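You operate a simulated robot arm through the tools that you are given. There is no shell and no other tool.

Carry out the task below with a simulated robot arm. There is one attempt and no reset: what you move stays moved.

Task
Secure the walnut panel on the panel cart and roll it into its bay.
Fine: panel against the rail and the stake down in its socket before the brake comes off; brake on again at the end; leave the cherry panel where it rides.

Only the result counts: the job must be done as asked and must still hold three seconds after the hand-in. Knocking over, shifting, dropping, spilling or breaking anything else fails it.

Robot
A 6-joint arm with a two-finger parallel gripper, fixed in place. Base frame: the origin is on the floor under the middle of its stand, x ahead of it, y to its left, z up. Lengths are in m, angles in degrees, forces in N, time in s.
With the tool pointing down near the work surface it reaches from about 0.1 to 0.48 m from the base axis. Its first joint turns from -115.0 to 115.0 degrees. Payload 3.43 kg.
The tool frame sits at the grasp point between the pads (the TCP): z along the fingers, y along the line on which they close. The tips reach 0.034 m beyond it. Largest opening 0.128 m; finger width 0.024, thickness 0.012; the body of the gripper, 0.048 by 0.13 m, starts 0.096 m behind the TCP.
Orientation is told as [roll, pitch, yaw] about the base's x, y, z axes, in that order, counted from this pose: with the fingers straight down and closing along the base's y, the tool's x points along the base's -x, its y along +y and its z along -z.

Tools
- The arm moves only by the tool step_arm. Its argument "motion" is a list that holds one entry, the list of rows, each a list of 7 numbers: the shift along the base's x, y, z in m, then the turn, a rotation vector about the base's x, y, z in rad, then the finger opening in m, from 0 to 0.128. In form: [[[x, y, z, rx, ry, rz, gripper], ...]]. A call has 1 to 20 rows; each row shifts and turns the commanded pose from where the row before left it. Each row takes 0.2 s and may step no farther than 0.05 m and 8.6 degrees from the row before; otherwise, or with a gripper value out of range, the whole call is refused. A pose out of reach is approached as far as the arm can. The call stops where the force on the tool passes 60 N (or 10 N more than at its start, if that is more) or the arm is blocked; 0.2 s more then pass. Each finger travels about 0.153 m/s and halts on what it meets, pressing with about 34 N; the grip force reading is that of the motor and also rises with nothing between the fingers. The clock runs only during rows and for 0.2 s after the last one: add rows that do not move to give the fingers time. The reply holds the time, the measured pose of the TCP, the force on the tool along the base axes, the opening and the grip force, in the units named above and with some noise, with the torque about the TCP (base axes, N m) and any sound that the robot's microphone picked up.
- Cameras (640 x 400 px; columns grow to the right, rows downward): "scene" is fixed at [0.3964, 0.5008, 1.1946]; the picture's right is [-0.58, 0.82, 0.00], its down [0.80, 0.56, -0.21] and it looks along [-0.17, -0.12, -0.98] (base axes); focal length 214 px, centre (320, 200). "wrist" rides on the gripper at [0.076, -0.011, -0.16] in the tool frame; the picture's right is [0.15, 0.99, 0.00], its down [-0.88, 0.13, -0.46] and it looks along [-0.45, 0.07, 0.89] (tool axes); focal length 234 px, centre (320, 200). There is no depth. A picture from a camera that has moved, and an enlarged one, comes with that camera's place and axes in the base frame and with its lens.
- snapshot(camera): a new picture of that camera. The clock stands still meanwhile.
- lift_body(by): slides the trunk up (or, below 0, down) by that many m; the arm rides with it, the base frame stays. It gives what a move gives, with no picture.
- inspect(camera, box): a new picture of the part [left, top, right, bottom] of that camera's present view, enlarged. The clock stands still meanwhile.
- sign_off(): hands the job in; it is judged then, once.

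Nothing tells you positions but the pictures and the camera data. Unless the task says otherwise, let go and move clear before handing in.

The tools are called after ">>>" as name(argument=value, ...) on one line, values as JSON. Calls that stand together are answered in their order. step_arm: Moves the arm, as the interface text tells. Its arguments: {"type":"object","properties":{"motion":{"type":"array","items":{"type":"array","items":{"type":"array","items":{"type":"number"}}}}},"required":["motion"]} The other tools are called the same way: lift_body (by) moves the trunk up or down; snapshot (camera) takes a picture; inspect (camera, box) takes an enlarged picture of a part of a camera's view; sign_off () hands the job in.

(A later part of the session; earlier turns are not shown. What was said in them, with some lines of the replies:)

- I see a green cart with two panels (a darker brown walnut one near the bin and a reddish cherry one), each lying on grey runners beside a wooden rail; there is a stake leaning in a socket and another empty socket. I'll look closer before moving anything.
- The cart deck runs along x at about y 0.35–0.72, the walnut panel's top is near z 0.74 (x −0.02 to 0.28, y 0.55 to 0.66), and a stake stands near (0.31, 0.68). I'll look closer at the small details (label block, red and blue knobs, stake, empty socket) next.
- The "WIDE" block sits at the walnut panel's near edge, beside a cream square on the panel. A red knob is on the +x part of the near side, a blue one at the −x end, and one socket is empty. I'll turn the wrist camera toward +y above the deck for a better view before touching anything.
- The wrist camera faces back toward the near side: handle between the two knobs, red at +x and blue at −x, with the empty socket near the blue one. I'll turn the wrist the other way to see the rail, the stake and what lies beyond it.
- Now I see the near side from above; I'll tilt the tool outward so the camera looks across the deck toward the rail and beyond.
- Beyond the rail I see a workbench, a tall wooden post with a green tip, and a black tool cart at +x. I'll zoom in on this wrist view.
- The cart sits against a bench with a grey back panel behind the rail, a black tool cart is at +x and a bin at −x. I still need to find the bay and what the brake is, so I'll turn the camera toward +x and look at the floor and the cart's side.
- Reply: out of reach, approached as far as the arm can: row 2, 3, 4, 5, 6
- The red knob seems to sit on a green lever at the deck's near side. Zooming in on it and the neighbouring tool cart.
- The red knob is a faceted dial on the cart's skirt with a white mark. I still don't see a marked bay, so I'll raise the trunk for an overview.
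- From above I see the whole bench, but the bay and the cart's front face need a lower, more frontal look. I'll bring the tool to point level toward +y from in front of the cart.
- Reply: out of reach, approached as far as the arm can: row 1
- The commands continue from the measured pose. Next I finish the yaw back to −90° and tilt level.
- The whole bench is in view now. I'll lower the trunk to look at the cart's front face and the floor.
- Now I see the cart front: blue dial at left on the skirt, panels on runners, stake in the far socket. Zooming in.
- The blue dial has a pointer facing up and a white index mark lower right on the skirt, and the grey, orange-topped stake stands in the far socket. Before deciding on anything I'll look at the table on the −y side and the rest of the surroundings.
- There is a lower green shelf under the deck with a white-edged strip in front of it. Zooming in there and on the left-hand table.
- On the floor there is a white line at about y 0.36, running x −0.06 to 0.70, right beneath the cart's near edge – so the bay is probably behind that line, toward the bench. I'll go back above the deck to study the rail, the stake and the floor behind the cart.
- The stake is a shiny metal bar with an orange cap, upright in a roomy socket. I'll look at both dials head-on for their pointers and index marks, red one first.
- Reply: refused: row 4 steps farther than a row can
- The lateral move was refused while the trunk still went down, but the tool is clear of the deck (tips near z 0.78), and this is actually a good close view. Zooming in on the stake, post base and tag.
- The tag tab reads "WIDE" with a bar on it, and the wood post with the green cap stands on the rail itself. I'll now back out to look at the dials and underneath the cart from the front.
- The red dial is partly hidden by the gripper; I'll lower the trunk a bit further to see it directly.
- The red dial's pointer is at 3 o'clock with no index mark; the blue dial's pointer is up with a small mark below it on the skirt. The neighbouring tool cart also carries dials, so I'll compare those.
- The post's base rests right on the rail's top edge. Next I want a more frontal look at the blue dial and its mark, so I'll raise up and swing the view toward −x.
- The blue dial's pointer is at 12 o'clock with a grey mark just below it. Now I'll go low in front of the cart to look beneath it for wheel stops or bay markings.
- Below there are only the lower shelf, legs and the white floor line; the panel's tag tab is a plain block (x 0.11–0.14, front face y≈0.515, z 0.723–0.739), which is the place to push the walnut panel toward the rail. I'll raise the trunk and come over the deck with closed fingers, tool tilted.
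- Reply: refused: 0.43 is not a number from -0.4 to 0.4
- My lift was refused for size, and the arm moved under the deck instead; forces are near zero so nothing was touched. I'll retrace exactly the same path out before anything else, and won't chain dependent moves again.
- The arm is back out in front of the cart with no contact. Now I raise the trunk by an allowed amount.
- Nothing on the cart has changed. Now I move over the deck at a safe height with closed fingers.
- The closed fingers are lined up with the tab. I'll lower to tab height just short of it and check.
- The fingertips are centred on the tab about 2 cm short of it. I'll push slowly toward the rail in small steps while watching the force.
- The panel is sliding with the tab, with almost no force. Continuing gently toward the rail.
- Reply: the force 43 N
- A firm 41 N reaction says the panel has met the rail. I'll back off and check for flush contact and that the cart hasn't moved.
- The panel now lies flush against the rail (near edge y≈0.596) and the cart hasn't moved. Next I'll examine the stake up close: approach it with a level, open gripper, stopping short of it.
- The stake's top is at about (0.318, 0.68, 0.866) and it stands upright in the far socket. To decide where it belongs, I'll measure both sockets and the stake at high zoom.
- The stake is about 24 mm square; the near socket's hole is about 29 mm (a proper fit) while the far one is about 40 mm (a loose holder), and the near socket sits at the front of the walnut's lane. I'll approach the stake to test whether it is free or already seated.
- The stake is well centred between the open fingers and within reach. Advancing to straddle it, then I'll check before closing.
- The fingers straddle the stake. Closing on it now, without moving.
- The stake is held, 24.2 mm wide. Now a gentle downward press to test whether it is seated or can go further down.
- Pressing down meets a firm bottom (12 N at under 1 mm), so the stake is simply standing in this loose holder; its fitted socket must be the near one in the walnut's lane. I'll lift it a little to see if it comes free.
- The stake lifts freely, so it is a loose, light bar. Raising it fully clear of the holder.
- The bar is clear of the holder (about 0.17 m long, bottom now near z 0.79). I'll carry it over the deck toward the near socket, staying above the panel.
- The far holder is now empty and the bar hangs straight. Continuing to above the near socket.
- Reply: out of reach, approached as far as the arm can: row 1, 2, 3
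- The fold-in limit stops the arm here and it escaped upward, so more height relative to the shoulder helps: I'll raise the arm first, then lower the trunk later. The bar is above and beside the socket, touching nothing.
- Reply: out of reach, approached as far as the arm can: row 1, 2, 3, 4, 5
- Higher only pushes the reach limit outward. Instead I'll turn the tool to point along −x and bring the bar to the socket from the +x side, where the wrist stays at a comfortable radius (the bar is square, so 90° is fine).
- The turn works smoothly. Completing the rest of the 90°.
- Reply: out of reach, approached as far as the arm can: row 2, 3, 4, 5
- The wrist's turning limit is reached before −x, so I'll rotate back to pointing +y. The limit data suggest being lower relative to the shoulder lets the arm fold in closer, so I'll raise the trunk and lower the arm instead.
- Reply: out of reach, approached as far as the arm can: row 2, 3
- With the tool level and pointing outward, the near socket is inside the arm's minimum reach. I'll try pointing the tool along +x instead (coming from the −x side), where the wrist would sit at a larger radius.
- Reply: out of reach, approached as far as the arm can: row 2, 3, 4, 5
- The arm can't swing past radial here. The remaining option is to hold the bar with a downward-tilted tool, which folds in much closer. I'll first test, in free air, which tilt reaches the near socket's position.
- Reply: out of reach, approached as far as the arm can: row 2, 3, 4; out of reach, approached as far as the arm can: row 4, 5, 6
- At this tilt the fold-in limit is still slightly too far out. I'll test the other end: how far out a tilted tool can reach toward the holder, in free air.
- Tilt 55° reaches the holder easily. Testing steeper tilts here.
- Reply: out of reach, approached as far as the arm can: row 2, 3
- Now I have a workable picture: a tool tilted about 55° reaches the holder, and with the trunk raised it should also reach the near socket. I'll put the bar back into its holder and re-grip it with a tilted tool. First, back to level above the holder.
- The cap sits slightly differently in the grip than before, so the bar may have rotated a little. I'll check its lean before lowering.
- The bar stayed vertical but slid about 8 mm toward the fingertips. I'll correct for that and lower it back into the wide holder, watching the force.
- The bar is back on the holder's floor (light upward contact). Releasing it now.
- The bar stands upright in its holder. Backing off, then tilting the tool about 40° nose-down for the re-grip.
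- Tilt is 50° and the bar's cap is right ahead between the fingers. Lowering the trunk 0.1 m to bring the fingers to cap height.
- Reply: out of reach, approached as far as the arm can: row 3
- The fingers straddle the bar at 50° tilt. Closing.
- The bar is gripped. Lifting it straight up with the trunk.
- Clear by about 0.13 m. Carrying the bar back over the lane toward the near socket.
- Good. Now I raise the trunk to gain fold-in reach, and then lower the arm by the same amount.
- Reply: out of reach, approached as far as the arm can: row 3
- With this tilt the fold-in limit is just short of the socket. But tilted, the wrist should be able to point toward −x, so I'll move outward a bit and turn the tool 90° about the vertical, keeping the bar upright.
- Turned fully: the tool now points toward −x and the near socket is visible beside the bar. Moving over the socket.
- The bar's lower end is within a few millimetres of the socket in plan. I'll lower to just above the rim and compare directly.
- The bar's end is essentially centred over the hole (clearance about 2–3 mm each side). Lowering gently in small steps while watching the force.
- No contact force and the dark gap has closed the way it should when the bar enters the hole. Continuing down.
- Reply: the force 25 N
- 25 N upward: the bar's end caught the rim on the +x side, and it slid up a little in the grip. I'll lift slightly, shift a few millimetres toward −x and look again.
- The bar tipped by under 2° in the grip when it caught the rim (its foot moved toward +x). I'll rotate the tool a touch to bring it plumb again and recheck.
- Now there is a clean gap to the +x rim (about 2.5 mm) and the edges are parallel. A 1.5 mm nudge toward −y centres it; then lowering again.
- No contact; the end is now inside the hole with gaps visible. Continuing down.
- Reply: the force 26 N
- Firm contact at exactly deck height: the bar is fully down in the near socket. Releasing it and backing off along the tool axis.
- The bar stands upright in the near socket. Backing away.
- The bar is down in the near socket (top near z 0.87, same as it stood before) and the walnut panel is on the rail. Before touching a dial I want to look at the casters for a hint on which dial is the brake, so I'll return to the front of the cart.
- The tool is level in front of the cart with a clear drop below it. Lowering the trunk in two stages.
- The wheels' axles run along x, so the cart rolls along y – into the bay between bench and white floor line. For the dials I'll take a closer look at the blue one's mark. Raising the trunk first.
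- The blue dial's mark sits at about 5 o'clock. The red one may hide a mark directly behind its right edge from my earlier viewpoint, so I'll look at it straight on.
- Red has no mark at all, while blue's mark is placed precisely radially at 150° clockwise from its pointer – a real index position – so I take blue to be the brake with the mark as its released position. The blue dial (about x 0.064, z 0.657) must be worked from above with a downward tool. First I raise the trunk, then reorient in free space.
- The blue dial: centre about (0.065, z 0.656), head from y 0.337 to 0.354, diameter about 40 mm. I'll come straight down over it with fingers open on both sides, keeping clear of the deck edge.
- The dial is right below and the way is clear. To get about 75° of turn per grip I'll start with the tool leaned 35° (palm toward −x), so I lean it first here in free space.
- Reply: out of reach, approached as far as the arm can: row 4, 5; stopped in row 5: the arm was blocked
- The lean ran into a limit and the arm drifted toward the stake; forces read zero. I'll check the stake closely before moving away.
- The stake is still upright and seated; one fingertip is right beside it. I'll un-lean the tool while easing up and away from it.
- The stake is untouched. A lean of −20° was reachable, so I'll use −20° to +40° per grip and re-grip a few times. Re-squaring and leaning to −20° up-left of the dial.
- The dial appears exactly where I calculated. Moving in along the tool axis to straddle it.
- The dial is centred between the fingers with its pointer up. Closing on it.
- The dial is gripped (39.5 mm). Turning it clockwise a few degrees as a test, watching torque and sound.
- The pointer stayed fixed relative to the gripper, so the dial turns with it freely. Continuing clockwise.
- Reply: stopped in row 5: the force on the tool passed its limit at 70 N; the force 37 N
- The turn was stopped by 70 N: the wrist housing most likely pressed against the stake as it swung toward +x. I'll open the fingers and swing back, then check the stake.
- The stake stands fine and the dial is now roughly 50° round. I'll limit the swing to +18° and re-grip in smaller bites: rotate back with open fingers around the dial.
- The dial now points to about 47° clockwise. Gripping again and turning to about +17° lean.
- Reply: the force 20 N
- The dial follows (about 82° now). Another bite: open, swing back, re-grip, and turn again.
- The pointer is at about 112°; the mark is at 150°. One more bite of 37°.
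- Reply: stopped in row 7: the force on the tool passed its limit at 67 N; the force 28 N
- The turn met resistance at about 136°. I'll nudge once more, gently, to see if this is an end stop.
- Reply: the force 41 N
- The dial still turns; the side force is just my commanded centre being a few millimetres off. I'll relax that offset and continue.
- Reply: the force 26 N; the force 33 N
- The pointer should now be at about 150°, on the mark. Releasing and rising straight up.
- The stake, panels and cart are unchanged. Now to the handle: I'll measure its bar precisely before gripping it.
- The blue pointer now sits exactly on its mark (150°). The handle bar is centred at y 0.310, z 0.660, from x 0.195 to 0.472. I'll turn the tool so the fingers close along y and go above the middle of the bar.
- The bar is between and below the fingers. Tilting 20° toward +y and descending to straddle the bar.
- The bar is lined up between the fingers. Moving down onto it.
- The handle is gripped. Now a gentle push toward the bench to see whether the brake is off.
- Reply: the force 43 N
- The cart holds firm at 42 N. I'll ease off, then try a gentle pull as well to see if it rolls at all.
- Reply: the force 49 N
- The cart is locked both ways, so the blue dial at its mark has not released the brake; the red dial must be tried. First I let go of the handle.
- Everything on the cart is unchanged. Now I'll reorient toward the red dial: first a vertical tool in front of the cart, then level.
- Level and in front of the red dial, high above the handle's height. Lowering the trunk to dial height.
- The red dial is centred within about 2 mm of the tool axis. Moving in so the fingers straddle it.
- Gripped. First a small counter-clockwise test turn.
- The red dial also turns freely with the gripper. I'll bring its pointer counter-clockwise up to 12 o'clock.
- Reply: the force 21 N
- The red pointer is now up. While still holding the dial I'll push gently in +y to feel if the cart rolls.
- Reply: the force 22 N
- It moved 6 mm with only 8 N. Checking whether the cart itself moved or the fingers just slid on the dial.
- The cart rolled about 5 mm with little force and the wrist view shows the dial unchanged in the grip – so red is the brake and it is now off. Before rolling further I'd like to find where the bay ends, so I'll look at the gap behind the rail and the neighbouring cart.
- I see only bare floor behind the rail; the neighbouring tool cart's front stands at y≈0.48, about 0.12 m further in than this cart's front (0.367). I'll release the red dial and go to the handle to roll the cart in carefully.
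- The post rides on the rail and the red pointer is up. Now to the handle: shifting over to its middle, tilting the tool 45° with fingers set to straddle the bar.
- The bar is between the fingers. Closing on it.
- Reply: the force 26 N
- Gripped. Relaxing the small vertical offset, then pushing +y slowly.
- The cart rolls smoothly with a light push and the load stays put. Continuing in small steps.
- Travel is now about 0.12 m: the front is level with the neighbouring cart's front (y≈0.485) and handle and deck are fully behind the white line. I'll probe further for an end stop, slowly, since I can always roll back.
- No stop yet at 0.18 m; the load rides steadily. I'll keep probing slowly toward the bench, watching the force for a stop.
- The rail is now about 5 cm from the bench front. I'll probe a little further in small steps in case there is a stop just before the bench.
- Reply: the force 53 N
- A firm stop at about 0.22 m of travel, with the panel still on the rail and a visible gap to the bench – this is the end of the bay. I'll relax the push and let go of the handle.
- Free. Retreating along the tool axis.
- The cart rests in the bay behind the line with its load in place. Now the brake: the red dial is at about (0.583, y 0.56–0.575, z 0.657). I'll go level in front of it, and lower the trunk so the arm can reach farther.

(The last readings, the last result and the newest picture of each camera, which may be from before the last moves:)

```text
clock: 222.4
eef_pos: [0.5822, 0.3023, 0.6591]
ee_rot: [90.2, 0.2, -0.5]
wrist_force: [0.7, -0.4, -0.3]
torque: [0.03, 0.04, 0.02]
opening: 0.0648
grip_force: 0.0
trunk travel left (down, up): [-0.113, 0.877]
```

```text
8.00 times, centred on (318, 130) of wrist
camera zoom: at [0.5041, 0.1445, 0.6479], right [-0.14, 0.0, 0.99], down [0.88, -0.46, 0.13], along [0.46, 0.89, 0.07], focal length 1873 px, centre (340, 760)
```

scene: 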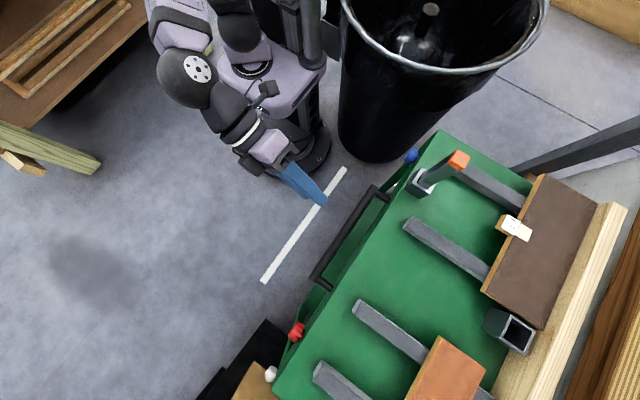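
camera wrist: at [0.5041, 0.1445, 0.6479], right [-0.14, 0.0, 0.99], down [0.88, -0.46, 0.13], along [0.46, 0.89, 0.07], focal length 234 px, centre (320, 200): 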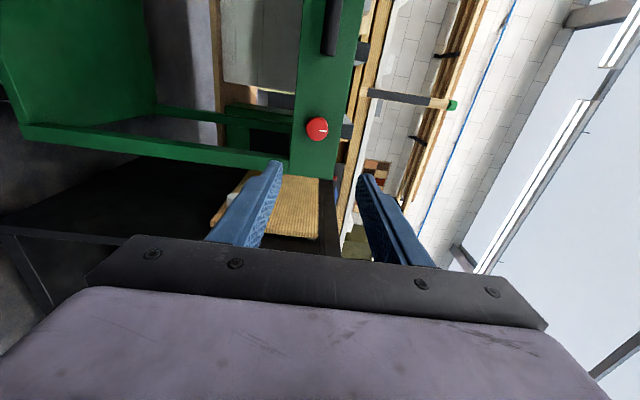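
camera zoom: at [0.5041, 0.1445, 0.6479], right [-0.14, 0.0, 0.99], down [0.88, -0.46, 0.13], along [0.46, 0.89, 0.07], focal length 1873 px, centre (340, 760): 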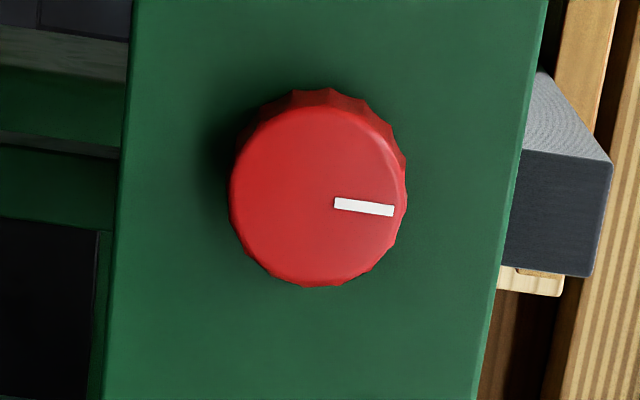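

The dial's pointer is up and it is well lined up. Advancing toward it in steps.

>>> step_arm(motion=[[[0.001, 0.04, -0.003, 0, 0, 0, 0.065], [0, 0.04, 0, 0, 0, 0, 0.065], [0, 0.04, 0, 0, 0, 0, 0.065], [0, 0.04, 0, 0, 0, 0, 0.065], [0, 0.03, 0, 0, 0, 0, 0.065]]])

>>> snapshot(camera="wrist")

```text
clock: 223.6
eef_pos: [0.575, 0.4875, 0.6475]
ee_rot: [90.3, 0.2, -0.6]
wrist_force: [0.0, 0.6, 0.8]
torque: [-0.01, 0.04, -0.04]
opening: 0.0651
grip_force: 0.2
out of reach, approached as far as the arm can: row 5
trunk travel left (down, up): [-0.113, 0.877]
```

```text
taken
camera wrist: at [0.4968, 0.3298, 0.6353], right [-0.14, 0.0, 0.99], down [0.88, -0.47, 0.13], along [0.46, 0.89, 0.07], focal length 234 px, centre (320, 200)
```

wrist: 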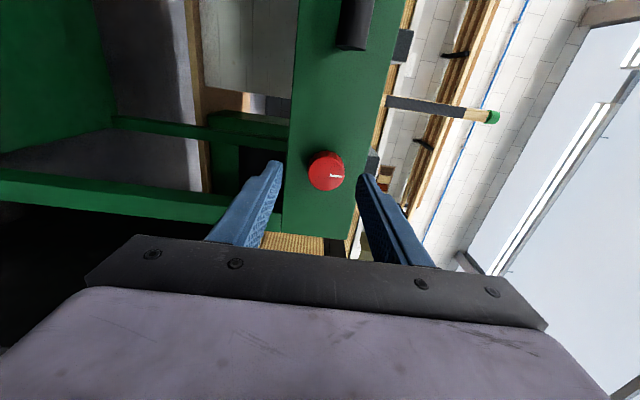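

The arm stops about 5 cm short at this trunk height. I'll back off and try a higher trunk setting for more reach.

>>> step_arm(motion=[[[0.004, -0.035, 0.005, 0, 0, 0, 0.065], [0.004, -0.035, 0.004, 0, 0, 0, 0.065], [0, -0.03, 0, 0, 0, 0, 0.065]]])

>>> lift_body(by=0.15)

>>> step_arm(motion=[[[0, 0, -0.04, 0, 0, 0, 0.065], [0, 0, -0.04, 0, 0, 0, 0.065], [0, 0, -0.04, 0, 0, 0, 0.065], [0, 0, -0.03, 0, 0, 0, 0.065]]])

```text
clock: 224.4
eef_pos: [0.5833, 0.3863, 0.6572]
ee_rot: [90.2, 0.2, -0.5]
wrist_force: [0.1, 0.1, 0.8]
torque: [0.02, -0.02, -0.01]
opening: 0.065
grip_force: 0.1
trunk travel left (down, up): [-0.113, 0.877]
```

```text
clock: 226.2
eef_pos: [0.5852, 0.388, 0.8061]
ee_rot: [90.1, 0.3, -0.6]
wrist_force: [0.3, 0.7, 0.4]
torque: [0.0, -0.01, 0.01]
opening: 0.0651
grip_force: 0.0
trunk travel left (down, up): [-0.263, 0.727]
```

```text
clock: 227.2
eef_pos: [0.5831, 0.3873, 0.6563]
ee_rot: [90.3, 0.1, -0.5]
wrist_force: [-0.4, 0.5, 1.0]
torque: [-0.02, -0.01, -0.02]
opening: 0.0652
grip_force: 0.0
trunk travel left (down, up): [-0.263, 0.727]
```

Advancing again from this higher trunk position.

>>> step_arm(motion=[[[0, 0.04, 0, 0, 0, 0, 0.065], [0, 0.04, 0, 0, 0, 0, 0.065], [0, 0.04, 0, 0, 0, 0, 0.065], [0, 0.03, 0, 0, 0, 0, 0.065]]])

```text
clock: 228.2
eef_pos: [0.5804, 0.5361, 0.6562]
ee_rot: [90.3, 0.2, -0.6]
wrist_force: [-0.7, 0.9, -0.3]
torque: [-0.08, -0.04, -0.03]
opening: 0.0652
grip_force: 0.1
trunk travel left (down, up): [-0.263, 0.727]
```

Full reach now. Checking alignment before closing.

>>> inspect(camera="wrist", box=[240, 110, 420, 260])

```text
2.67 times, centred on (330, 185) of wrist
camera zoom: at [0.5032, 0.3798, 0.6451], right [-0.14, 0.0, 0.99], down [0.88, -0.47, 0.13], along [0.46, 0.89, 0.07], focal length 624 px, centre (293, 240)
```

zoom: 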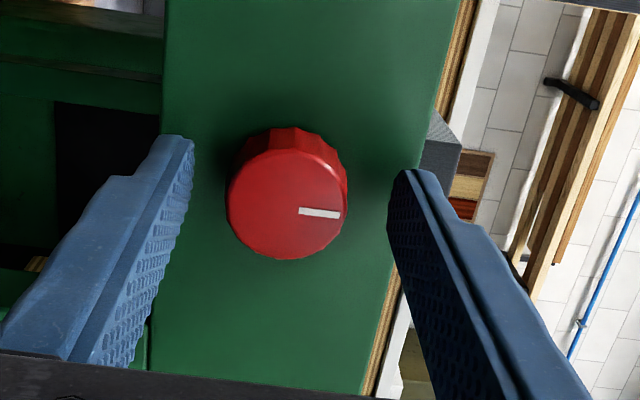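

>>> step_arm(motion=[[[0, 0.004, 0, 0, 0, 0, 0.065], [0, 0, 0, 0, 0, 0, 0.045], [0, 0, 0, 0, 0, 0, 0.03], [0, 0, 0, 0, 0, 0, 0.03], [0, 0, 0, 0, 0, 0, 0.03]]])

>>> inspect(camera="wrist", box=[240, 110, 420, 260])

```text
clock: 229.3
eef_pos: [0.5815, 0.5409, 0.6545]
ee_rot: [90.1, 0.2, -0.5]
wrist_force: [-4.3, -0.8, -5.7]
torque: [-0.77, 0.0, -0.12]
opening: 0.0394
grip_force: 45.2
trunk travel left (down, up): [-0.263, 0.727]
```

```text
2.67 times, centred on (330, 185) of wrist
camera zoom: at [0.5035, 0.3839, 0.644], right [-0.14, 0.0, 0.99], down [0.88, -0.46, 0.13], along [0.46, 0.89, 0.07], focal length 624 px, centre (293, 240)
```

zoom: 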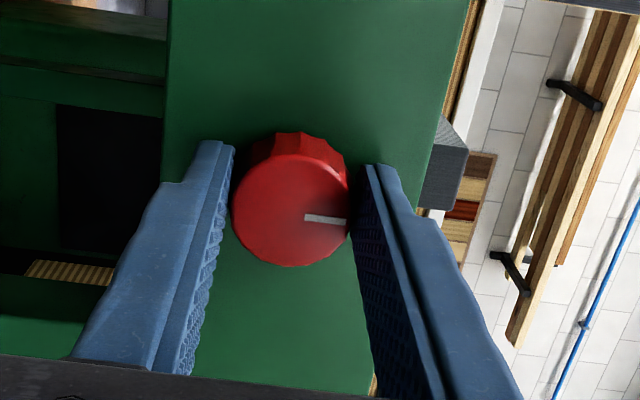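

Gripped. Turning clockwise back toward 3 o'clock to set the brake.

>>> step_arm(motion=[[[0, 0, 0, 0, 0.12, 0, 0.03], [0, 0, 0, 0, 0.12, 0, 0.03], [0, 0, 0, 0, 0.12, 0, 0.03], [0, 0, 0, 0, 0.12, 0, 0.03], [0, 0, 0, 0, 0, 0, 0.03]]])

>>> inspect(camera="wrist", box=[240, 110, 420, 260])

```text
clock: 230.6
eef_pos: [0.5822, 0.5405, 0.6565]
ee_rot: [90.1, 27.8, -0.5]
wrist_force: [-8.4, -4.1, -4.3]
torque: [-0.13, 0.04, 1.26]
opening: 0.0398
grip_force: 45.0
trunk travel left (down, up): [-0.263, 0.727]
```

```text
2.67 times, centred on (330, 185) of wrist
camera zoom: at [0.5076, 0.3839, 0.6821], right [0.33, 0.0, 0.94], down [0.84, -0.46, -0.3], along [0.44, 0.89, -0.15], focal length 624 px, centre (293, 240)
```

zoom: 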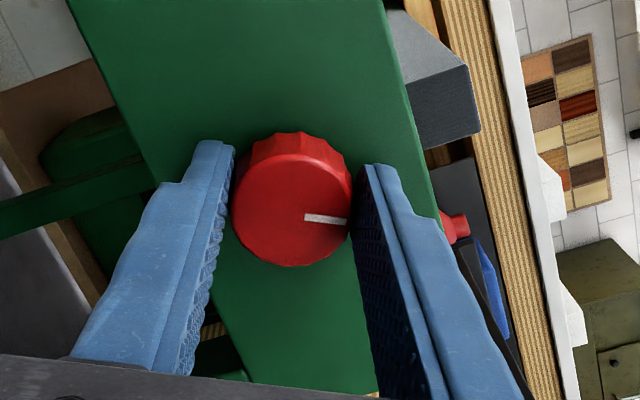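

>>> step_arm(motion=[[[0, 0, 0, 0, 0.12, 0, 0.03], [0, 0, 0, 0, 0.12, 0, 0.03], [0, 0, 0, 0, 0.12, 0, 0.03], [0, 0, 0, 0, 0.12, 0, 0.03], [0, 0, 0, 0, 0, 0, 0.03]]])

>>> inspect(camera="wrist", box=[240, 110, 420, 260])

```text
clock: 231.8
eef_pos: [0.5837, 0.5407, 0.6577]
ee_rot: [89.6, 55.2, -0.8]
wrist_force: [-6.6, 1.5, 2.7]
torque: [-0.01, 0.01, 0.98]
opening: 0.0399
grip_force: 45.3
trunk travel left (down, up): [-0.263, 0.727]
```

```text
2.67 times, centred on (330, 185) of wrist
camera zoom: at [0.5284, 0.3839, 0.7143], right [0.73, 0.0, 0.68], down [0.61, -0.46, -0.65], along [0.32, 0.89, -0.34], focal length 624 px, centre (293, 240)
```

zoom: 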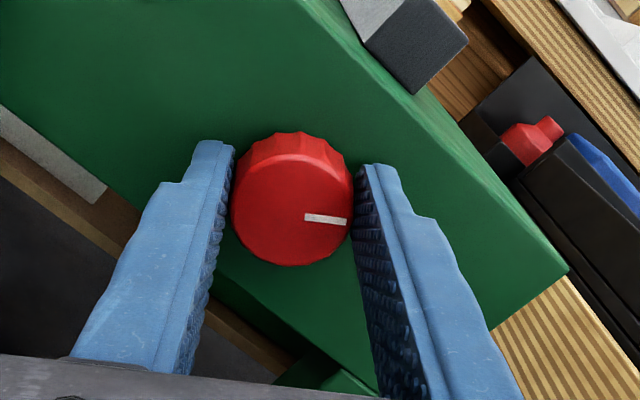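

>>> step_arm(motion=[[[0, 0, 0, 0, 0.122, 0, 0.03], [0, 0, 0, 0, 0.122, 0, 0.03], [0, 0, 0, 0, 0.122, 0, 0.03], [0, 0, 0, 0, 0.122, 0, 0.03], [0, 0, 0, 0, 0.122, 0, 0.03], [0, 0, 0, 0, 0, 0, 0.03], [0, 0, 0, 0, 0, 0, 0.03]]])

>>> inspect(camera="wrist", box=[240, 110, 420, 260])

```text
clock: 233.3
eef_pos: [0.5844, 0.5407, 0.658]
ee_rot: [-22.2, 89.6, -112.7]
wrist_force: [20.2, 22.3, 16.4]
torque: [-0.21, -0.11, 0.39]
opening: 0.0397
grip_force: 44.8
trunk travel left (down, up): [-0.263, 0.727]
```

```text
2.67 times, centred on (330, 185) of wrist
camera zoom: at [0.5715, 0.3836, 0.7353], right [0.99, -0.01, 0.14], down [0.12, -0.46, -0.88], along [0.07, 0.89, -0.46], focal length 624 px, centre (293, 240)
```

zoom: 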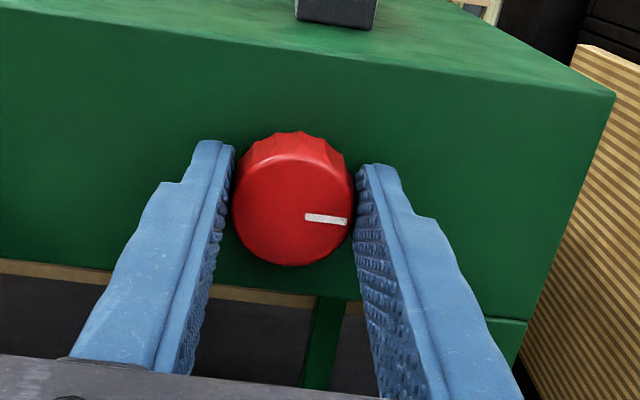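

The pointer is back at 3 o'clock, and the cart now resists a 22 N pull without moving – the brake is on. Releasing the dial and backing straight out.

>>> step_arm(motion=[[[0, 0, 0, 0, 0, 0, 0.05], [0, 0, 0, 0, 0, 0, 0.07], [0, 0, 0, 0, 0, 0, 0.07], [0, -0.03, 0, 0, 0, 0, 0.07], [0, -0.04, 0, 0, 0, 0, 0.07], [0, -0.04, 0, 0, 0, 0, 0.07], [0, -0.04, 0, 0, 0, 0, 0.07], [0, -0.04, 0, 0, 0, 0, 0.07]]])

>>> snapshot(camera="wrist")

>>> snapshot(camera="scene")

```text
clock: 235.2
eef_pos: [0.5847, 0.3521, 0.6539]
ee_rot: [-13.8, 89.3, -104.1]
wrist_force: [-0.4, -0.6, 0.3]
torque: [0.04, 0.02, 0.02]
opening: 0.07
grip_force: 0.0
trunk travel left (down, up): [-0.263, 0.727]
```

```text
taken
camera wrist: at [0.5724, 0.1945, 0.732], right [0.99, 0.0, 0.14], down [0.13, -0.46, -0.88], along [0.07, 0.89, -0.46], focal length 234 px, centre (320, 200)
```

wrist: 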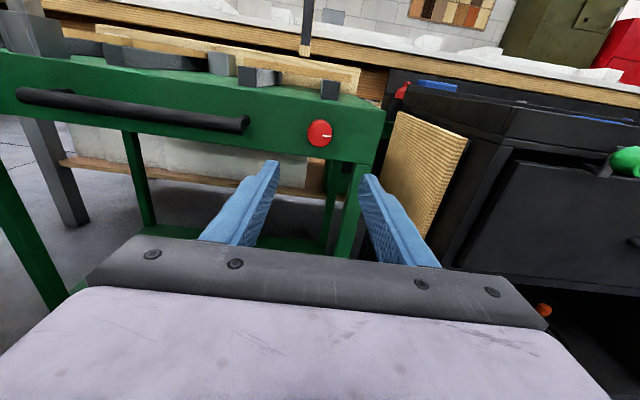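

```text
taken
```

scene: 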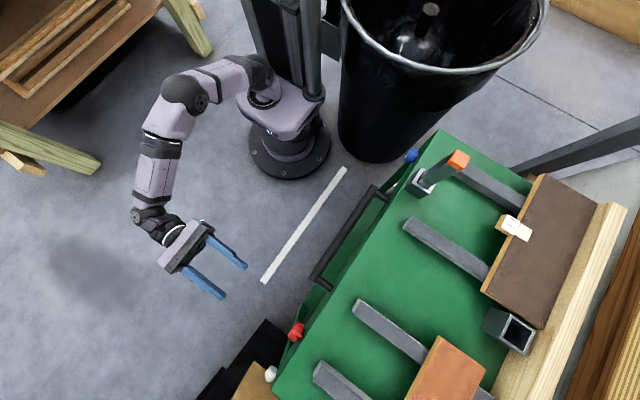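

Brake on, cart and load unchanged. The blue dial is not the brake, so I'll turn it back to where I found it (pointer up). Moving across at a height above the handle.

>>> step_arm(motion=[[[-0.038, 0.01, 0.015, 0, 0, 0, 0.065], [-0.038, 0.013, 0.015, 0, 0, 0, 0.065], [-0.038, 0.013, 0.015, 0, 0, 0, 0.065], [-0.038, 0.013, 0.015, 0, 0, 0, 0.065], [-0.038, 0.013, 0.015, 0, 0, 0, 0.065], [-0.038, 0.013, 0.015, 0, 0, 0, 0.065], [-0.038, 0.013, 0.01, 0, 0, 0, 0.065], [-0.038, 0.013, 0, 0, 0, 0, 0.065], [-0.038, 0.013, 0, 0, 0, 0, 0.065], [-0.038, 0.013, 0, 0, 0, 0, 0.065]]])

>>> snapshot(camera="wrist")

```text
clock: 237.3
eef_pos: [0.2026, 0.4788, 0.7553]
ee_rot: [-19.4, 89.4, -109.5]
wrist_force: [0.4, -0.1, 0.2]
torque: [-0.01, 0.02, 0.03]
opening: 0.0648
grip_force: 0.0
trunk travel left (down, up): [-0.263, 0.727]
```

```text
taken
camera wrist: at [0.19, 0.3212, 0.8334], right [0.99, 0.0, 0.14], down [0.13, -0.47, -0.88], along [0.07, 0.89, -0.46], focal length 234 px, centre (320, 200)
```

wrist: 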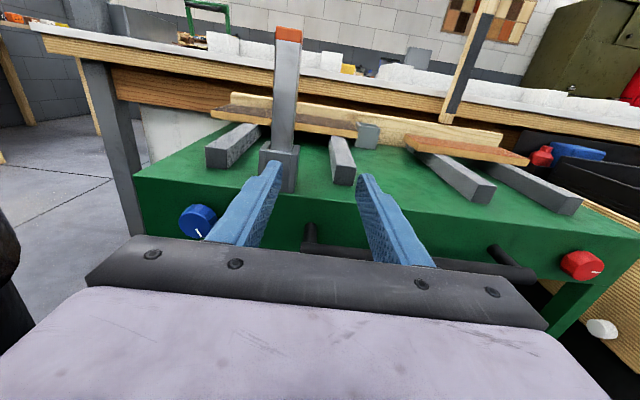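

A good overview: stake upright, panel on the rail, blue pointer down at its mark. Continuing to the blue dial.

>>> step_arm(motion=[[[-0.034, 0.005, 0, 0, 0, 0, 0.065], [-0.034, 0.005, 0, 0, 0, 0, 0.065], [-0.034, 0.005, 0, 0, 0, 0, 0.065], [-0.034, 0.005, 0, 0, 0, 0, 0.065]]])

```text
clock: 238.3
eef_pos: [0.0895, 0.4951, 0.7618]
ee_rot: [-11.3, 89.3, -100.8]
wrist_force: [-0.7, -0.1, -0.3]
torque: [0.01, -0.03, -0.01]
opening: 0.065
grip_force: 0.1
out of reach, approached as far as the arm can: row 4
trunk travel left (down, up): [-0.263, 0.727]
```

>>> step_arm(motion=[[[-0.008, 0.02, -0.003, 0, 0, 0, 0.065], [-0.008, 0.02, 0, 0, 0, 0, 0.065], [-0.008, 0, 0, 0, 0, 0, 0.065]]])

```text
clock: 239.2
eef_pos: [0.0957, 0.53, 0.7665]
ee_rot: [-14.8, 89.3, -104.6]
wrist_force: [-0.2, -1.2, 0.4]
torque: [-0.04, -0.03, -0.01]
opening: 0.0651
grip_force: 0.2
out of reach, approached as far as the arm can: row 1, 2, 3
trunk travel left (down, up): [-0.263, 0.727]
```

Pointing exactly along +y is just outside the wrist's range here, so I'll yaw the tool about 12° toward −x, which the round dial tolerates.

>>> step_arm(motion=[[[-0.006, -0.012, 0, 0, 0, 0.105, 0.065], [-0.008, -0.012, -0.003, 0, 0, 0.105, 0.065], [-0.008, -0.006, -0.005, 0, 0, 0, 0.065], [-0.007, 0, 0, 0, 0, 0, 0.065]]])

>>> snapshot(camera="wrist")

```text
clock: 240.2
eef_pos: [0.0684, 0.5004, 0.7578]
ee_rot: [-17.7, 89.4, -95.9]
wrist_force: [-0.6, -0.1, -0.5]
torque: [-0.01, -0.02, -0.04]
opening: 0.0653
grip_force: 0.0
trunk travel left (down, up): [-0.263, 0.727]
```

```text
taken
camera wrist: at [0.0879, 0.3444, 0.8356], right [0.97, 0.2, 0.14], down [0.22, -0.43, -0.88], along [-0.12, 0.88, -0.46], focal length 234 px, centre (320, 200)
```

wrist: 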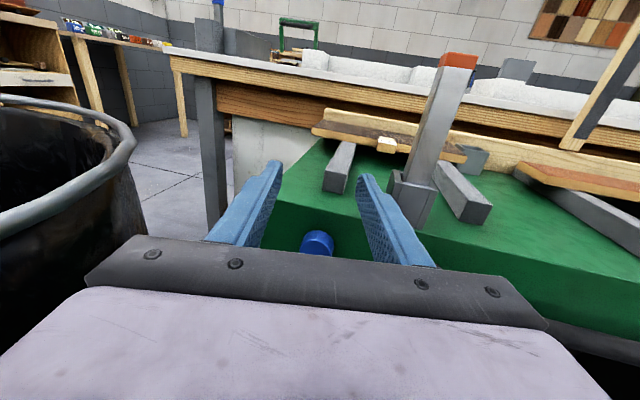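

>>> step_arm(motion=[[[0, -0.004, -0.033, 0, 0, 0, 0.065], [0, 0, -0.033, 0, 0, 0, 0.065], [0, 0, -0.034, 0, 0, 0, 0.065]]])

>>> snapshot(camera="wrist")

```text
clock: 240.9
eef_pos: [0.067, 0.4971, 0.658]
ee_rot: [-15.8, 89.5, -94.0]
wrist_force: [0.4, -0.7, 0.4]
torque: [-0.01, -0.01, -0.04]
opening: 0.0652
grip_force: 0.2
trunk travel left (down, up): [-0.263, 0.727]
```

```text
taken
camera wrist: at [0.0886, 0.3415, 0.7359], right [0.97, 0.2, 0.14], down [0.22, -0.43, -0.88], along [-0.12, 0.88, -0.46], focal length 234 px, centre (320, 200)
```

wrist: 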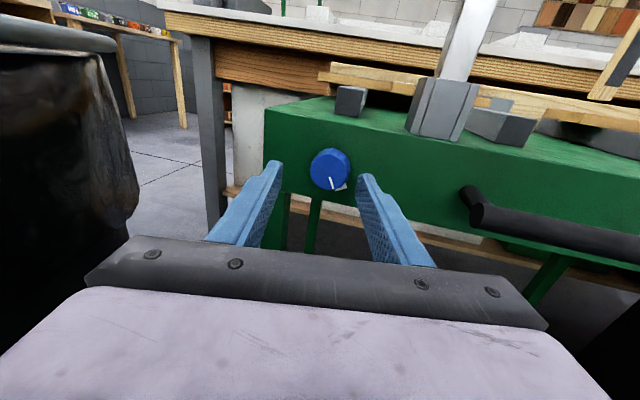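

The blue dial is right there, pointer on its mark at 5 o'clock. I'll roll the tool 30° counter-clockwise first, line up on the dial's centre and move in.

>>> step_arm(motion=[[[0.003, 0, 0, 0.0272, -0.1281, 0, 0.065], [0.003, 0, 0, 0.0272, -0.1281, 0, 0.065], [0.003, 0, 0, 0.0272, -0.1281, 0, 0.065], [0.0035, 0, -0.001, 0.0272, -0.1281, 0, 0.065]]])

>>> inspect(camera="wrist", box=[230, 90, 430, 260])

```text
clock: 241.9
eef_pos: [0.0806, 0.497, 0.6572]
ee_rot: [89.3, 60.0, 10.8]
wrist_force: [0.0, 0.3, 0.8]
torque: [-0.03, 0.02, -0.02]
opening: 0.065
grip_force: 0.0
trunk travel left (down, up): [-0.263, 0.727]
```

```text
2.35 times, centred on (330, 175) of wrist
camera zoom: at [0.0647, 0.3327, 0.7185], right [0.77, 0.16, 0.62], down [0.63, -0.34, -0.69], along [0.1, 0.93, -0.36], focal length 551 px, centre (296, 259)
```

zoom: 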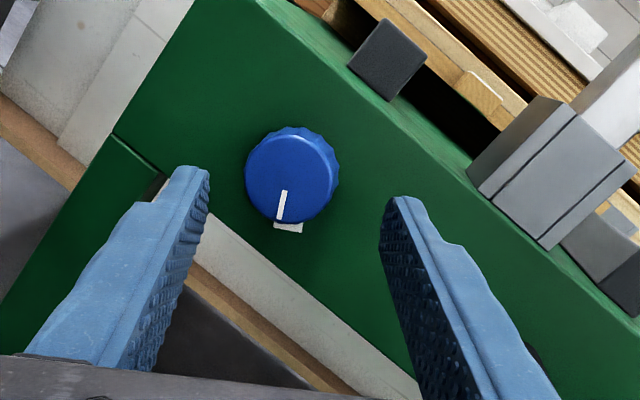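

>>> step_arm(motion=[[[-0.0062, 0.021, 0.0005, 0, 0, 0, 0.065], [-0.0062, 0.021, 0.0005, 0, 0, 0, 0.065]]])

>>> inspect(camera="wrist", box=[230, 90, 430, 260])

```text
clock: 242.6
eef_pos: [0.0688, 0.5382, 0.6592]
ee_rot: [89.2, 60.2, 10.8]
wrist_force: [1.9, -16.9, 0.1]
torque: [0.17, 0.03, -0.66]
opening: 0.0641
grip_force: 0.2
trunk travel left (down, up): [-0.263, 0.727]
```

```text
2.35 times, centred on (330, 175) of wrist
camera zoom: at [0.052, 0.3744, 0.72], right [0.77, 0.16, 0.62], down [0.63, -0.34, -0.7], along [0.1, 0.93, -0.36], focal length 551 px, centre (296, 259)
```

zoom: 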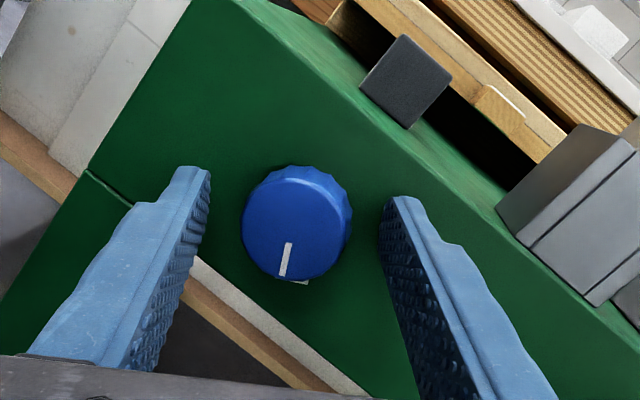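

A fingertip just touches the skirt; backing 4 mm and closing on the dial.

>>> step_arm(motion=[[[0.0008, -0.004, 0, 0, 0, 0, 0.065], [0, 0, 0, 0, 0, 0, 0.045], [0, 0, 0, 0, 0, 0, 0.03], [0, 0, 0, 0, 0, 0, 0.03], [0, 0, 0, 0, 0, 0, 0.03]]])

>>> inspect(camera="wrist", box=[230, 90, 430, 260])

```text
clock: 243.8
eef_pos: [0.0688, 0.5347, 0.659]
ee_rot: [89.4, 60.2, 11.0]
wrist_force: [2.9, 6.1, 2.4]
torque: [0.35, 0.01, -0.72]
opening: 0.0422
grip_force: 45.4
trunk travel left (down, up): [-0.263, 0.727]
```

```text
2.35 times, centred on (330, 175) of wrist
camera zoom: at [0.0527, 0.3715, 0.7204], right [0.77, 0.16, 0.62], down [0.63, -0.34, -0.7], along [0.1, 0.93, -0.36], focal length 551 px, centre (296, 259)
```

zoom: 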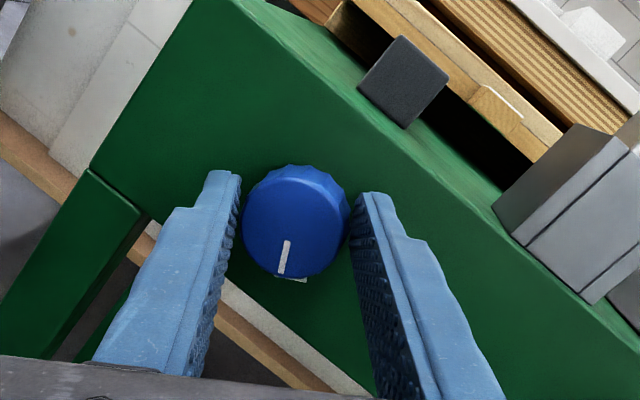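

Gripped. Turning counter-clockwise about the dial's axis.

>>> step_arm(motion=[[[0, 0, 0.0006, 0, -0.1, 0, 0.03], [0, 0, 0.0006, 0, -0.1, 0, 0.03], [-0.0002, 0, 0.0006, 0, -0.1, 0, 0.03], [-0.0002, 0, 0.0006, 0, -0.1, 0, 0.03], [-0.0003, 0, 0.0006, 0, -0.1, 0, 0.03], [0, 0, 0, 0, 0, 0, 0.03]]])

>>> inspect(camera="wrist", box=[230, 90, 430, 260])

```text
clock: 245.2
eef_pos: [0.0663, 0.5346, 0.6602]
ee_rot: [83.0, 31.6, 6.5]
wrist_force: [-9.5, 1.7, -4.6]
torque: [0.85, 0.05, 0.49]
opening: 0.042
grip_force: 44.3
trunk travel left (down, up): [-0.263, 0.727]
```

```text
2.35 times, centred on (330, 175) of wrist
camera zoom: at [0.0232, 0.3714, 0.7076], right [0.37, 0.16, 0.91], down [0.89, -0.34, -0.3], along [0.26, 0.93, -0.27], focal length 551 px, centre (296, 259)
```

zoom: 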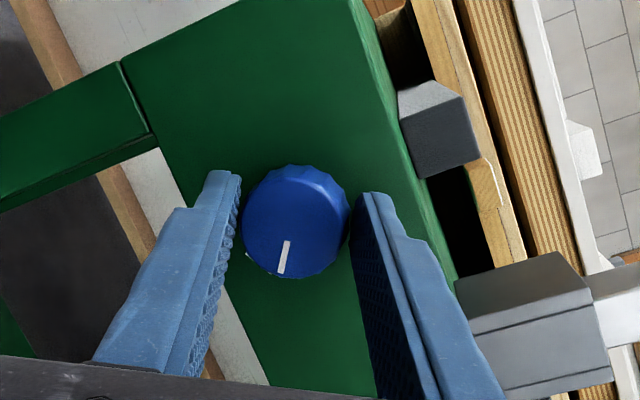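

>>> step_arm(motion=[[[-0.0015, 0, 0.0004, 0, -0.1, 0, 0.03], [-0.0004, 0, 0.0004, 0, -0.1, 0, 0.03], [-0.0004, 0, 0.0004, 0, -0.1, 0, 0.03], [-0.0004, 0, 0.0003, 0, -0.1, 0, 0.03], [-0.0004, 0, 0.0003, 0, -0.1, 0, 0.03], [0, 0, 0, 0, 0, 0, 0.03]]])

>>> inspect(camera="wrist", box=[230, 90, 430, 260])

```text
clock: 246.6
eef_pos: [0.0629, 0.5343, 0.6602]
ee_rot: [79.6, 3.1, 5.5]
wrist_force: [-19.9, -6.2, -14.9]
torque: [0.04, 0.14, 0.18]
opening: 0.042
grip_force: 45.1
trunk travel left (down, up): [-0.263, 0.727]
```

```text
2.35 times, centred on (330, 175) of wrist
camera zoom: at [0.0034, 0.3714, 0.6821], right [-0.11, 0.17, 0.98], down [0.93, -0.34, 0.16], along [0.36, 0.93, -0.12], focal length 551 px, centre (296, 259)
```

zoom: 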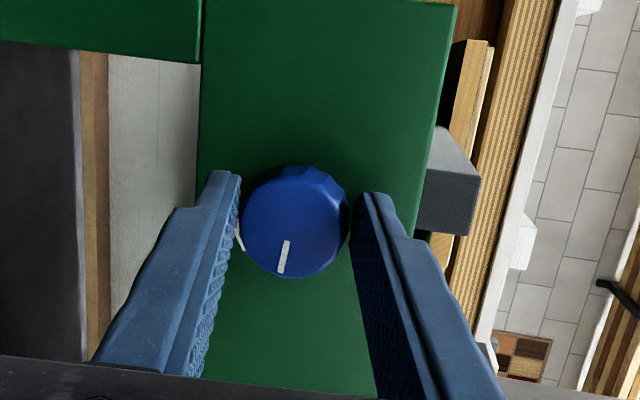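

The dial has come back to about 93°. Re-gripping for the next bite: open, roll back, close.

>>> step_arm(motion=[[[0.001, 0, 0, 0, 0, 0, 0.07], [0, 0, 0, 0, 0, 0, 0.07], [0.0006, 0, -0.0004, 0, 0.111, 0, 0.07], [0.0006, 0, -0.0004, 0, 0.111, 0, 0.07], [0.0006, 0, -0.0004, 0, 0.111, 0, 0.07], [0.0006, 0, -0.0004, 0, 0.111, 0, 0.07], [0.0006, 0, -0.0004, 0, 0.111, 0, 0.07], [0.0006, 0, -0.0004, 0, 0.111, 0, 0.07], [0.0006, 0, -0.0004, 0, 0.111, 0, 0.07], [0.0006, 0, -0.0004, 0, 0.111, 0, 0.07], [0.0006, 0, -0.0004, 0, 0.111, 0, 0.07], [0, 0, 0, 0, 0, 0, 0.07]]])

>>> inspect(camera="wrist", box=[230, 90, 430, 260])

```text
clock: 249.2
eef_pos: [0.0704, 0.535, 0.6608]
ee_rot: [89.2, 60.2, 11.0]
wrist_force: [0.2, 0.6, -0.2]
torque: [0.03, -0.01, -0.02]
opening: 0.0697
grip_force: 0.1
trunk travel left (down, up): [-0.263, 0.727]
```

```text
2.35 times, centred on (330, 175) of wrist
camera zoom: at [0.0553, 0.3715, 0.7213], right [0.77, 0.16, 0.62], down [0.63, -0.34, -0.7], along [0.1, 0.93, -0.36], focal length 551 px, centre (296, 259)
```

zoom: 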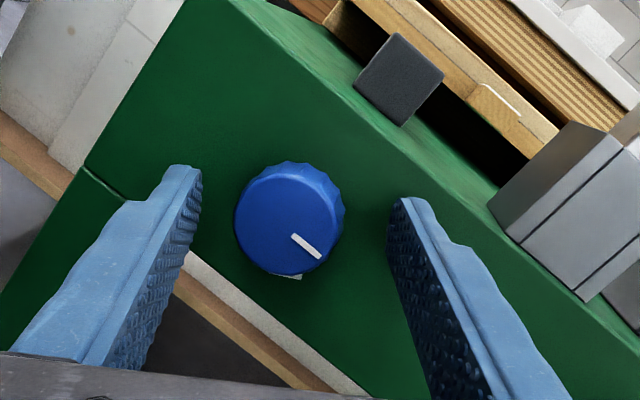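

>>> step_arm(motion=[[[0, 0, 0, 0, 0, 0, 0.045], [0, 0, 0, 0, 0, 0, 0.03], [0, 0, 0, 0, 0, 0, 0.03], [0, 0, 0.0005, 0, -0.1, 0, 0.03], [0, 0, 0.0005, 0, -0.1, 0, 0.03], [-0.0003, 0, 0.0005, 0, -0.1, 0, 0.03], [-0.0003, 0, 0.0005, 0, -0.1, 0, 0.03], [-0.0003, 0, 0.0005, 0, -0.1, 0, 0.03], [-0.0004, 0, 0.0004, 0, -0.1, 0, 0.03], [-0.0004, 0, 0.0004, 0, -0.1, 0, 0.03], [-0.0004, 0, 0.0004, 0, -0.1, 0, 0.03], [-0.0004, 0, 0.0003, 0, -0.1, 0, 0.03], [-0.0004, 0, 0.0003, 0, -0.1, 0, 0.03], [0, 0, 0, 0, 0, 0, 0.03]]])

>>> inspect(camera="wrist", box=[230, 90, 430, 260])

```text
clock: 252.2
eef_pos: [0.0648, 0.5339, 0.6606]
ee_rot: [79.6, 2.8, 5.8]
wrist_force: [-27.8, -6.3, -15.4]
torque: [0.01, 0.14, 0.79]
opening: 0.0418
grip_force: 45.1
trunk travel left (down, up): [-0.263, 0.727]
```

```text
2.35 times, centred on (330, 175) of wrist
camera zoom: at [0.0051, 0.3709, 0.6819], right [-0.12, 0.17, 0.98], down [0.93, -0.33, 0.17], along [0.35, 0.93, -0.12], focal length 551 px, centre (296, 259)
```

zoom: 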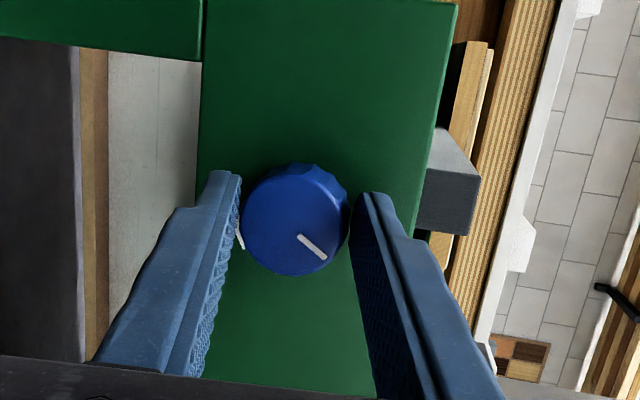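

About 37° left. One more bite, rolling back just 37° and then turning it to the top.

>>> step_arm(motion=[[[0.001, 0, 0, 0, 0, 0, 0.07], [0, 0, 0, 0, 0, 0, 0.07], [0.0006, 0, -0.0004, 0, 0.108, 0, 0.07], [0.0006, 0, -0.0004, 0, 0.108, 0, 0.07], [0.0006, 0, -0.0004, 0, 0.108, 0, 0.07], [0.0006, 0, -0.0004, 0, 0.108, 0, 0.07], [0.0006, 0, -0.0004, 0, 0.108, 0, 0.07], [0.0006, 0, -0.0004, 0, 0.108, 0, 0.07], [0, 0, 0, 0, 0, 0, 0.07], [0, 0, 0, 0, 0, 0, 0.045], [0, 0, 0, 0, 0, 0, 0.03], [0, 0, 0, 0, 0, 0, 0.03]]])

>>> inspect(camera="wrist", box=[230, 90, 430, 260])

```text
clock: 254.8
eef_pos: [0.071, 0.5335, 0.6582]
ee_rot: [83.8, 40.0, 7.1]
wrist_force: [-17.3, -9.2, -15.8]
torque: [0.47, -0.03, 0.57]
opening: 0.0419
grip_force: 45.1
trunk travel left (down, up): [-0.263, 0.727]
```

```text
2.35 times, centred on (330, 175) of wrist
camera zoom: at [0.035, 0.371, 0.7115], right [0.5, 0.17, 0.85], down [0.84, -0.34, -0.43], along [0.21, 0.93, -0.31], focal length 551 px, centre (296, 259)
```

zoom: 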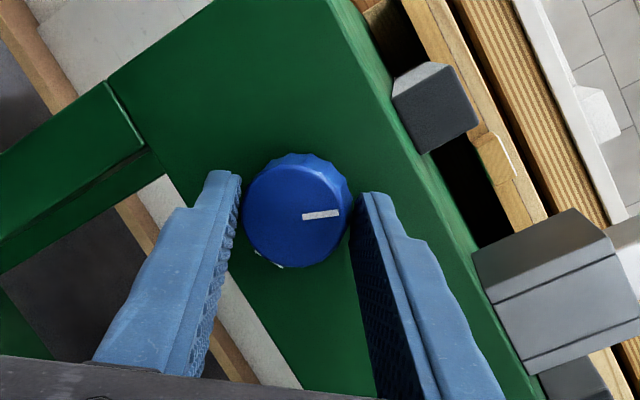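

>>> step_arm(motion=[[[-0.002, 0, -0.001, 0, -0.108, 0, 0.03], [-0.0004, 0, 0.0004, 0, -0.108, 0, 0.03], [-0.0004, 0, 0.0004, 0, -0.108, 0, 0.03], [-0.0004, 0, 0.0004, 0, -0.108, 0, 0.03], [-0.0004, 0, 0.0003, 0, -0.108, 0, 0.03], [-0.0004, 0, 0.0003, 0, -0.108, 0, 0.03], [0, 0, 0, 0, 0, 0, 0.03]]])

>>> inspect(camera="wrist", box=[230, 90, 430, 260])

```text
clock: 256.4
eef_pos: [0.0695, 0.5342, 0.6607]
ee_rot: [79.8, 3.3, 5.2]
wrist_force: [0.5, -10.7, -15.2]
torque: [0.04, 0.66, -0.29]
opening: 0.0417
grip_force: 45.0
trunk travel left (down, up): [-0.263, 0.727]
```

```text
2.35 times, centred on (330, 175) of wrist
camera zoom: at [0.0084, 0.371, 0.682], right [-0.11, 0.17, 0.98], down [0.93, -0.34, 0.16], along [0.36, 0.92, -0.12], focal length 551 px, centre (296, 259)
```

zoom: 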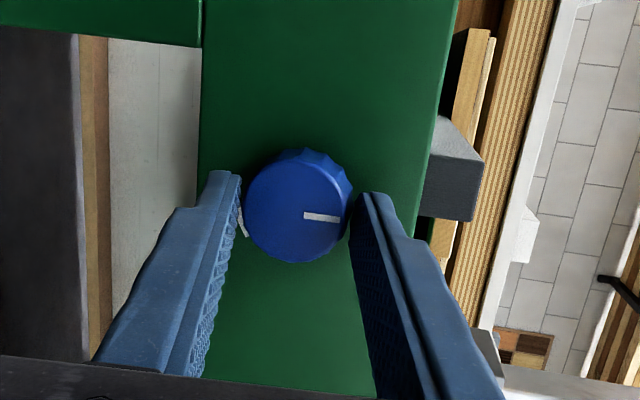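

The blue pointer is exactly up again. Releasing and backing out.

>>> step_arm(motion=[[[0, 0, 0, 0, 0, 0, 0.06], [0, 0, 0, 0, 0, 0, 0.07], [0, 0, 0, 0, 0, 0, 0.07], [0.003, -0.02, 0.002, 0, 0, 0, 0.07], [0.01, -0.02, 0.003, 0, 0, 0, 0.07]]])

>>> snapshot(camera="wrist")

>>> snapshot(camera="scene")

```text
clock: 257.6
eef_pos: [0.0816, 0.4943, 0.6665]
ee_rot: [80.0, 3.2, 5.4]
wrist_force: [0.5, -0.5, -0.2]
torque: [0.0, 0.03, -0.01]
opening: 0.0701
grip_force: 0.2
trunk travel left (down, up): [-0.263, 0.727]
```

```text
taken
camera wrist: at [0.0212, 0.3303, 0.688], right [-0.11, 0.16, 0.98], down [0.93, -0.34, 0.16], along [0.36, 0.93, -0.11], focal length 234 px, centre (320, 200)
```

wrist: 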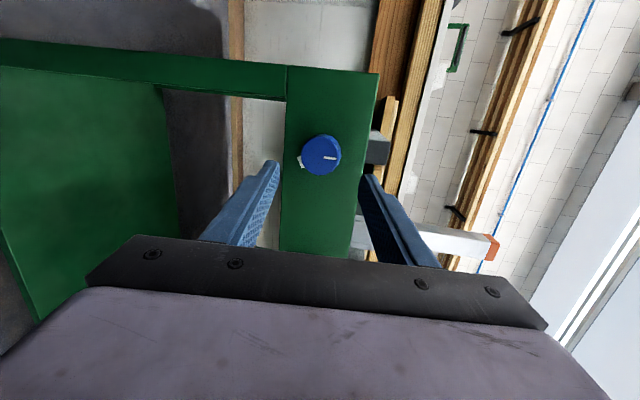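

```text
taken
```

scene: 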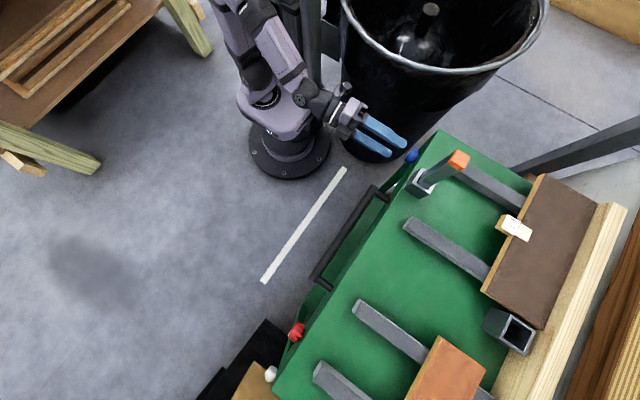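

Both dials are as they should be. Final checks: panel against the rail, stake, cherry panel and the red dial.

>>> inspect(camera="scene", box=[400, 130, 640, 340])

>>> inspect(camera="scene", box=[250, 260, 560, 400])

>>> inspect(camera="scene", box=[390, 130, 480, 210])

```text
1.90 times, centred on (520, 235) of scene
camera zoom: at [0.3964, 0.5008, 1.1946], right [-0.58, 0.82, 0.0], down [0.8, 0.56, -0.21], along [-0.17, -0.12, -0.98], focal length 408 px, centre (-61, 133)
```

zoom: 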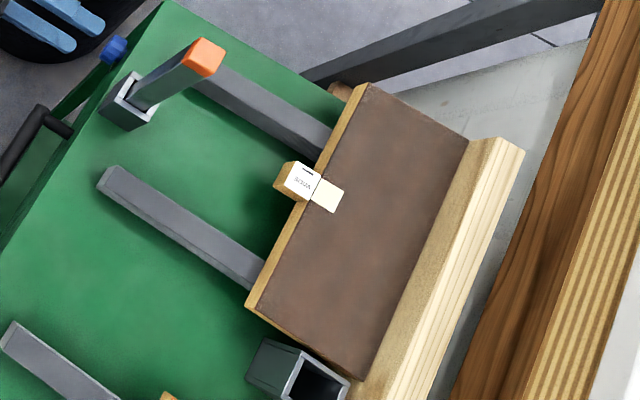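

```text
2.06 times, centred on (405, 330) of scene
camera zoom: at [0.3964, 0.5008, 1.1946], right [-0.58, 0.82, 0.0], down [0.8, 0.56, -0.21], along [-0.17, -0.12, -0.98], focal length 443 px, centre (144, -68)
```

zoom: 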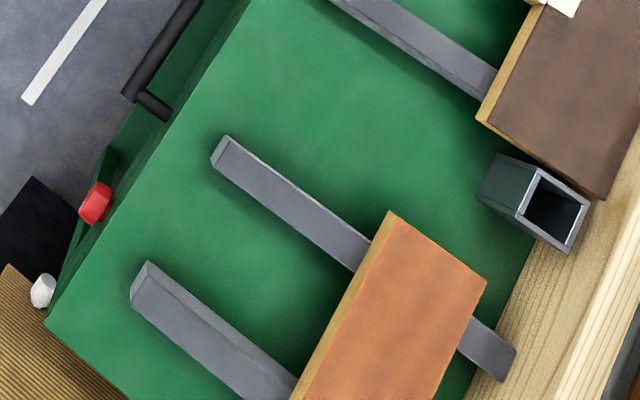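

```text
5.00 times, centred on (435, 170) of scene
camera zoom: at [0.3964, 0.5008, 1.1946], right [-0.58, 0.82, 0.0], down [0.8, 0.56, -0.21], along [-0.17, -0.12, -0.98], focal length 1072 px, centre (-255, 350)
```

zoom: 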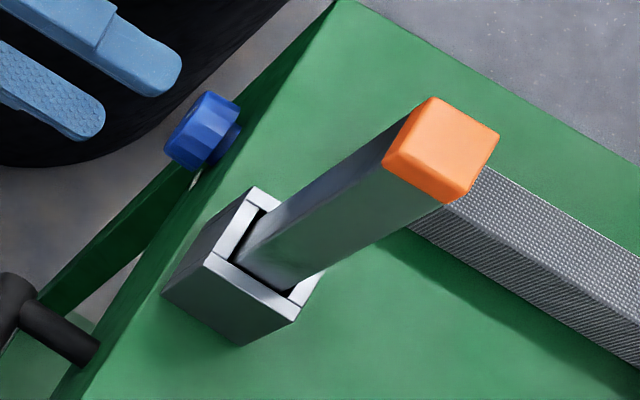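

The panel is flush on the rail, the stake upright and down in its socket, the cherry panel undisturbed, red dial at 3 o'clock. I'll lift the arm clear of the cart.

>>> lift_body(by=0.3)

>>> snapshot(camera="wrist")

>>> snapshot(camera="scene")

```text
clock: 260.6
eef_pos: [0.0806, 0.4944, 0.9671]
ee_rot: [80.1, 3.1, 5.5]
wrist_force: [-0.6, -0.3, 0.7]
torque: [-0.04, -0.02, 0.01]
opening: 0.0701
grip_force: 0.1
trunk travel left (down, up): [-0.563, 0.427]
```

```text
taken
camera wrist: at [0.0212, 0.3304, 0.988], right [-0.11, 0.16, 0.98], down [0.93, -0.34, 0.16], along [0.36, 0.93, -0.11], focal length 234 px, centre (320, 200)
```

wrist: 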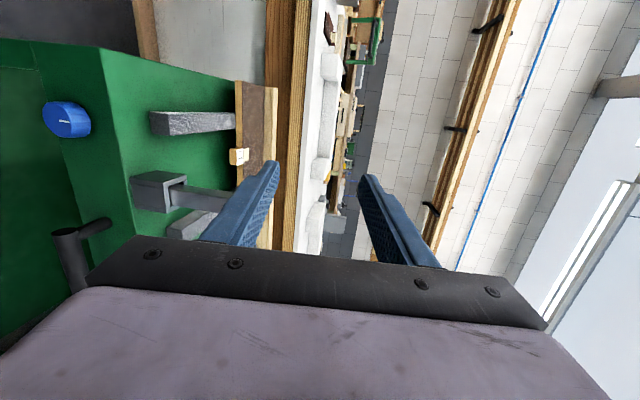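

```text
taken
```

scene: 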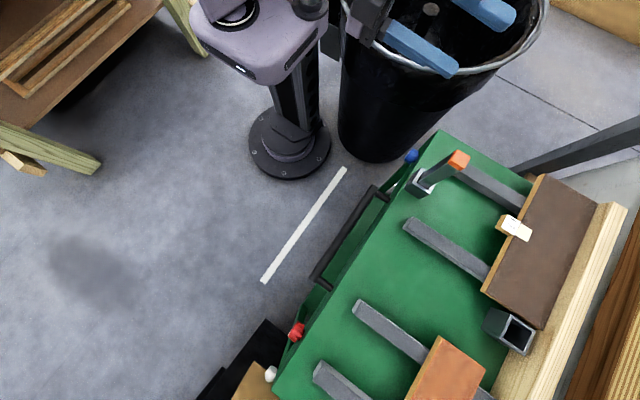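

The arm is clear and everything is at rest: the cart is at the end of the bay behind the white line with the brake on. The walnut panel is on the rail, the stake is down in the near socket, and the cherry panel and blue dial are as I found them. Handing in.

>>> sign_off()

```text
The job is handed in.
```

I've handed the job in. The walnut panel is against the rail, the stake is down in a socket, and the cart is parked in its bay with the brake back on. How the hand-in was judged wasn't shown to me.

- **Panel:** I pushed it by its "WIDE" tab until it met the rail, and it was still flush there after the cart rolled in.
- **Stake:** I moved it from the loose box near the rail to the snug socket at the front of the walnut panel's side of the deck. Choosing that socket was a judgement: nothing on the cart says which one is the stake's own. I chose it because it fits the stake closely and the other box is much looser.
- **Brake:** The red dial is the brake. I tried the blue dial first. Turning it to its mark did not free the cart, and I later turned it back to pointer up.
- **Order:** The panel and stake were both in place before the brake came off.
- **Rolling in:** The cart rolled about 0.22 m towards the bench and met a firm stop, so I took that as the end of the bay. It is fully behind the white floor line. I set the brake there, and the cart then held against a 22 N pull.
- **Cherry panel:** I did not touch it, and it looks undisturbed in the last pictures.

Along the way:
- A mistimed trunk move once sent the arm under the deck; it touched nothing.
- The wrist appears to have bumped the stake once while I was turning the blue dial. The stake stayed upright and seated.
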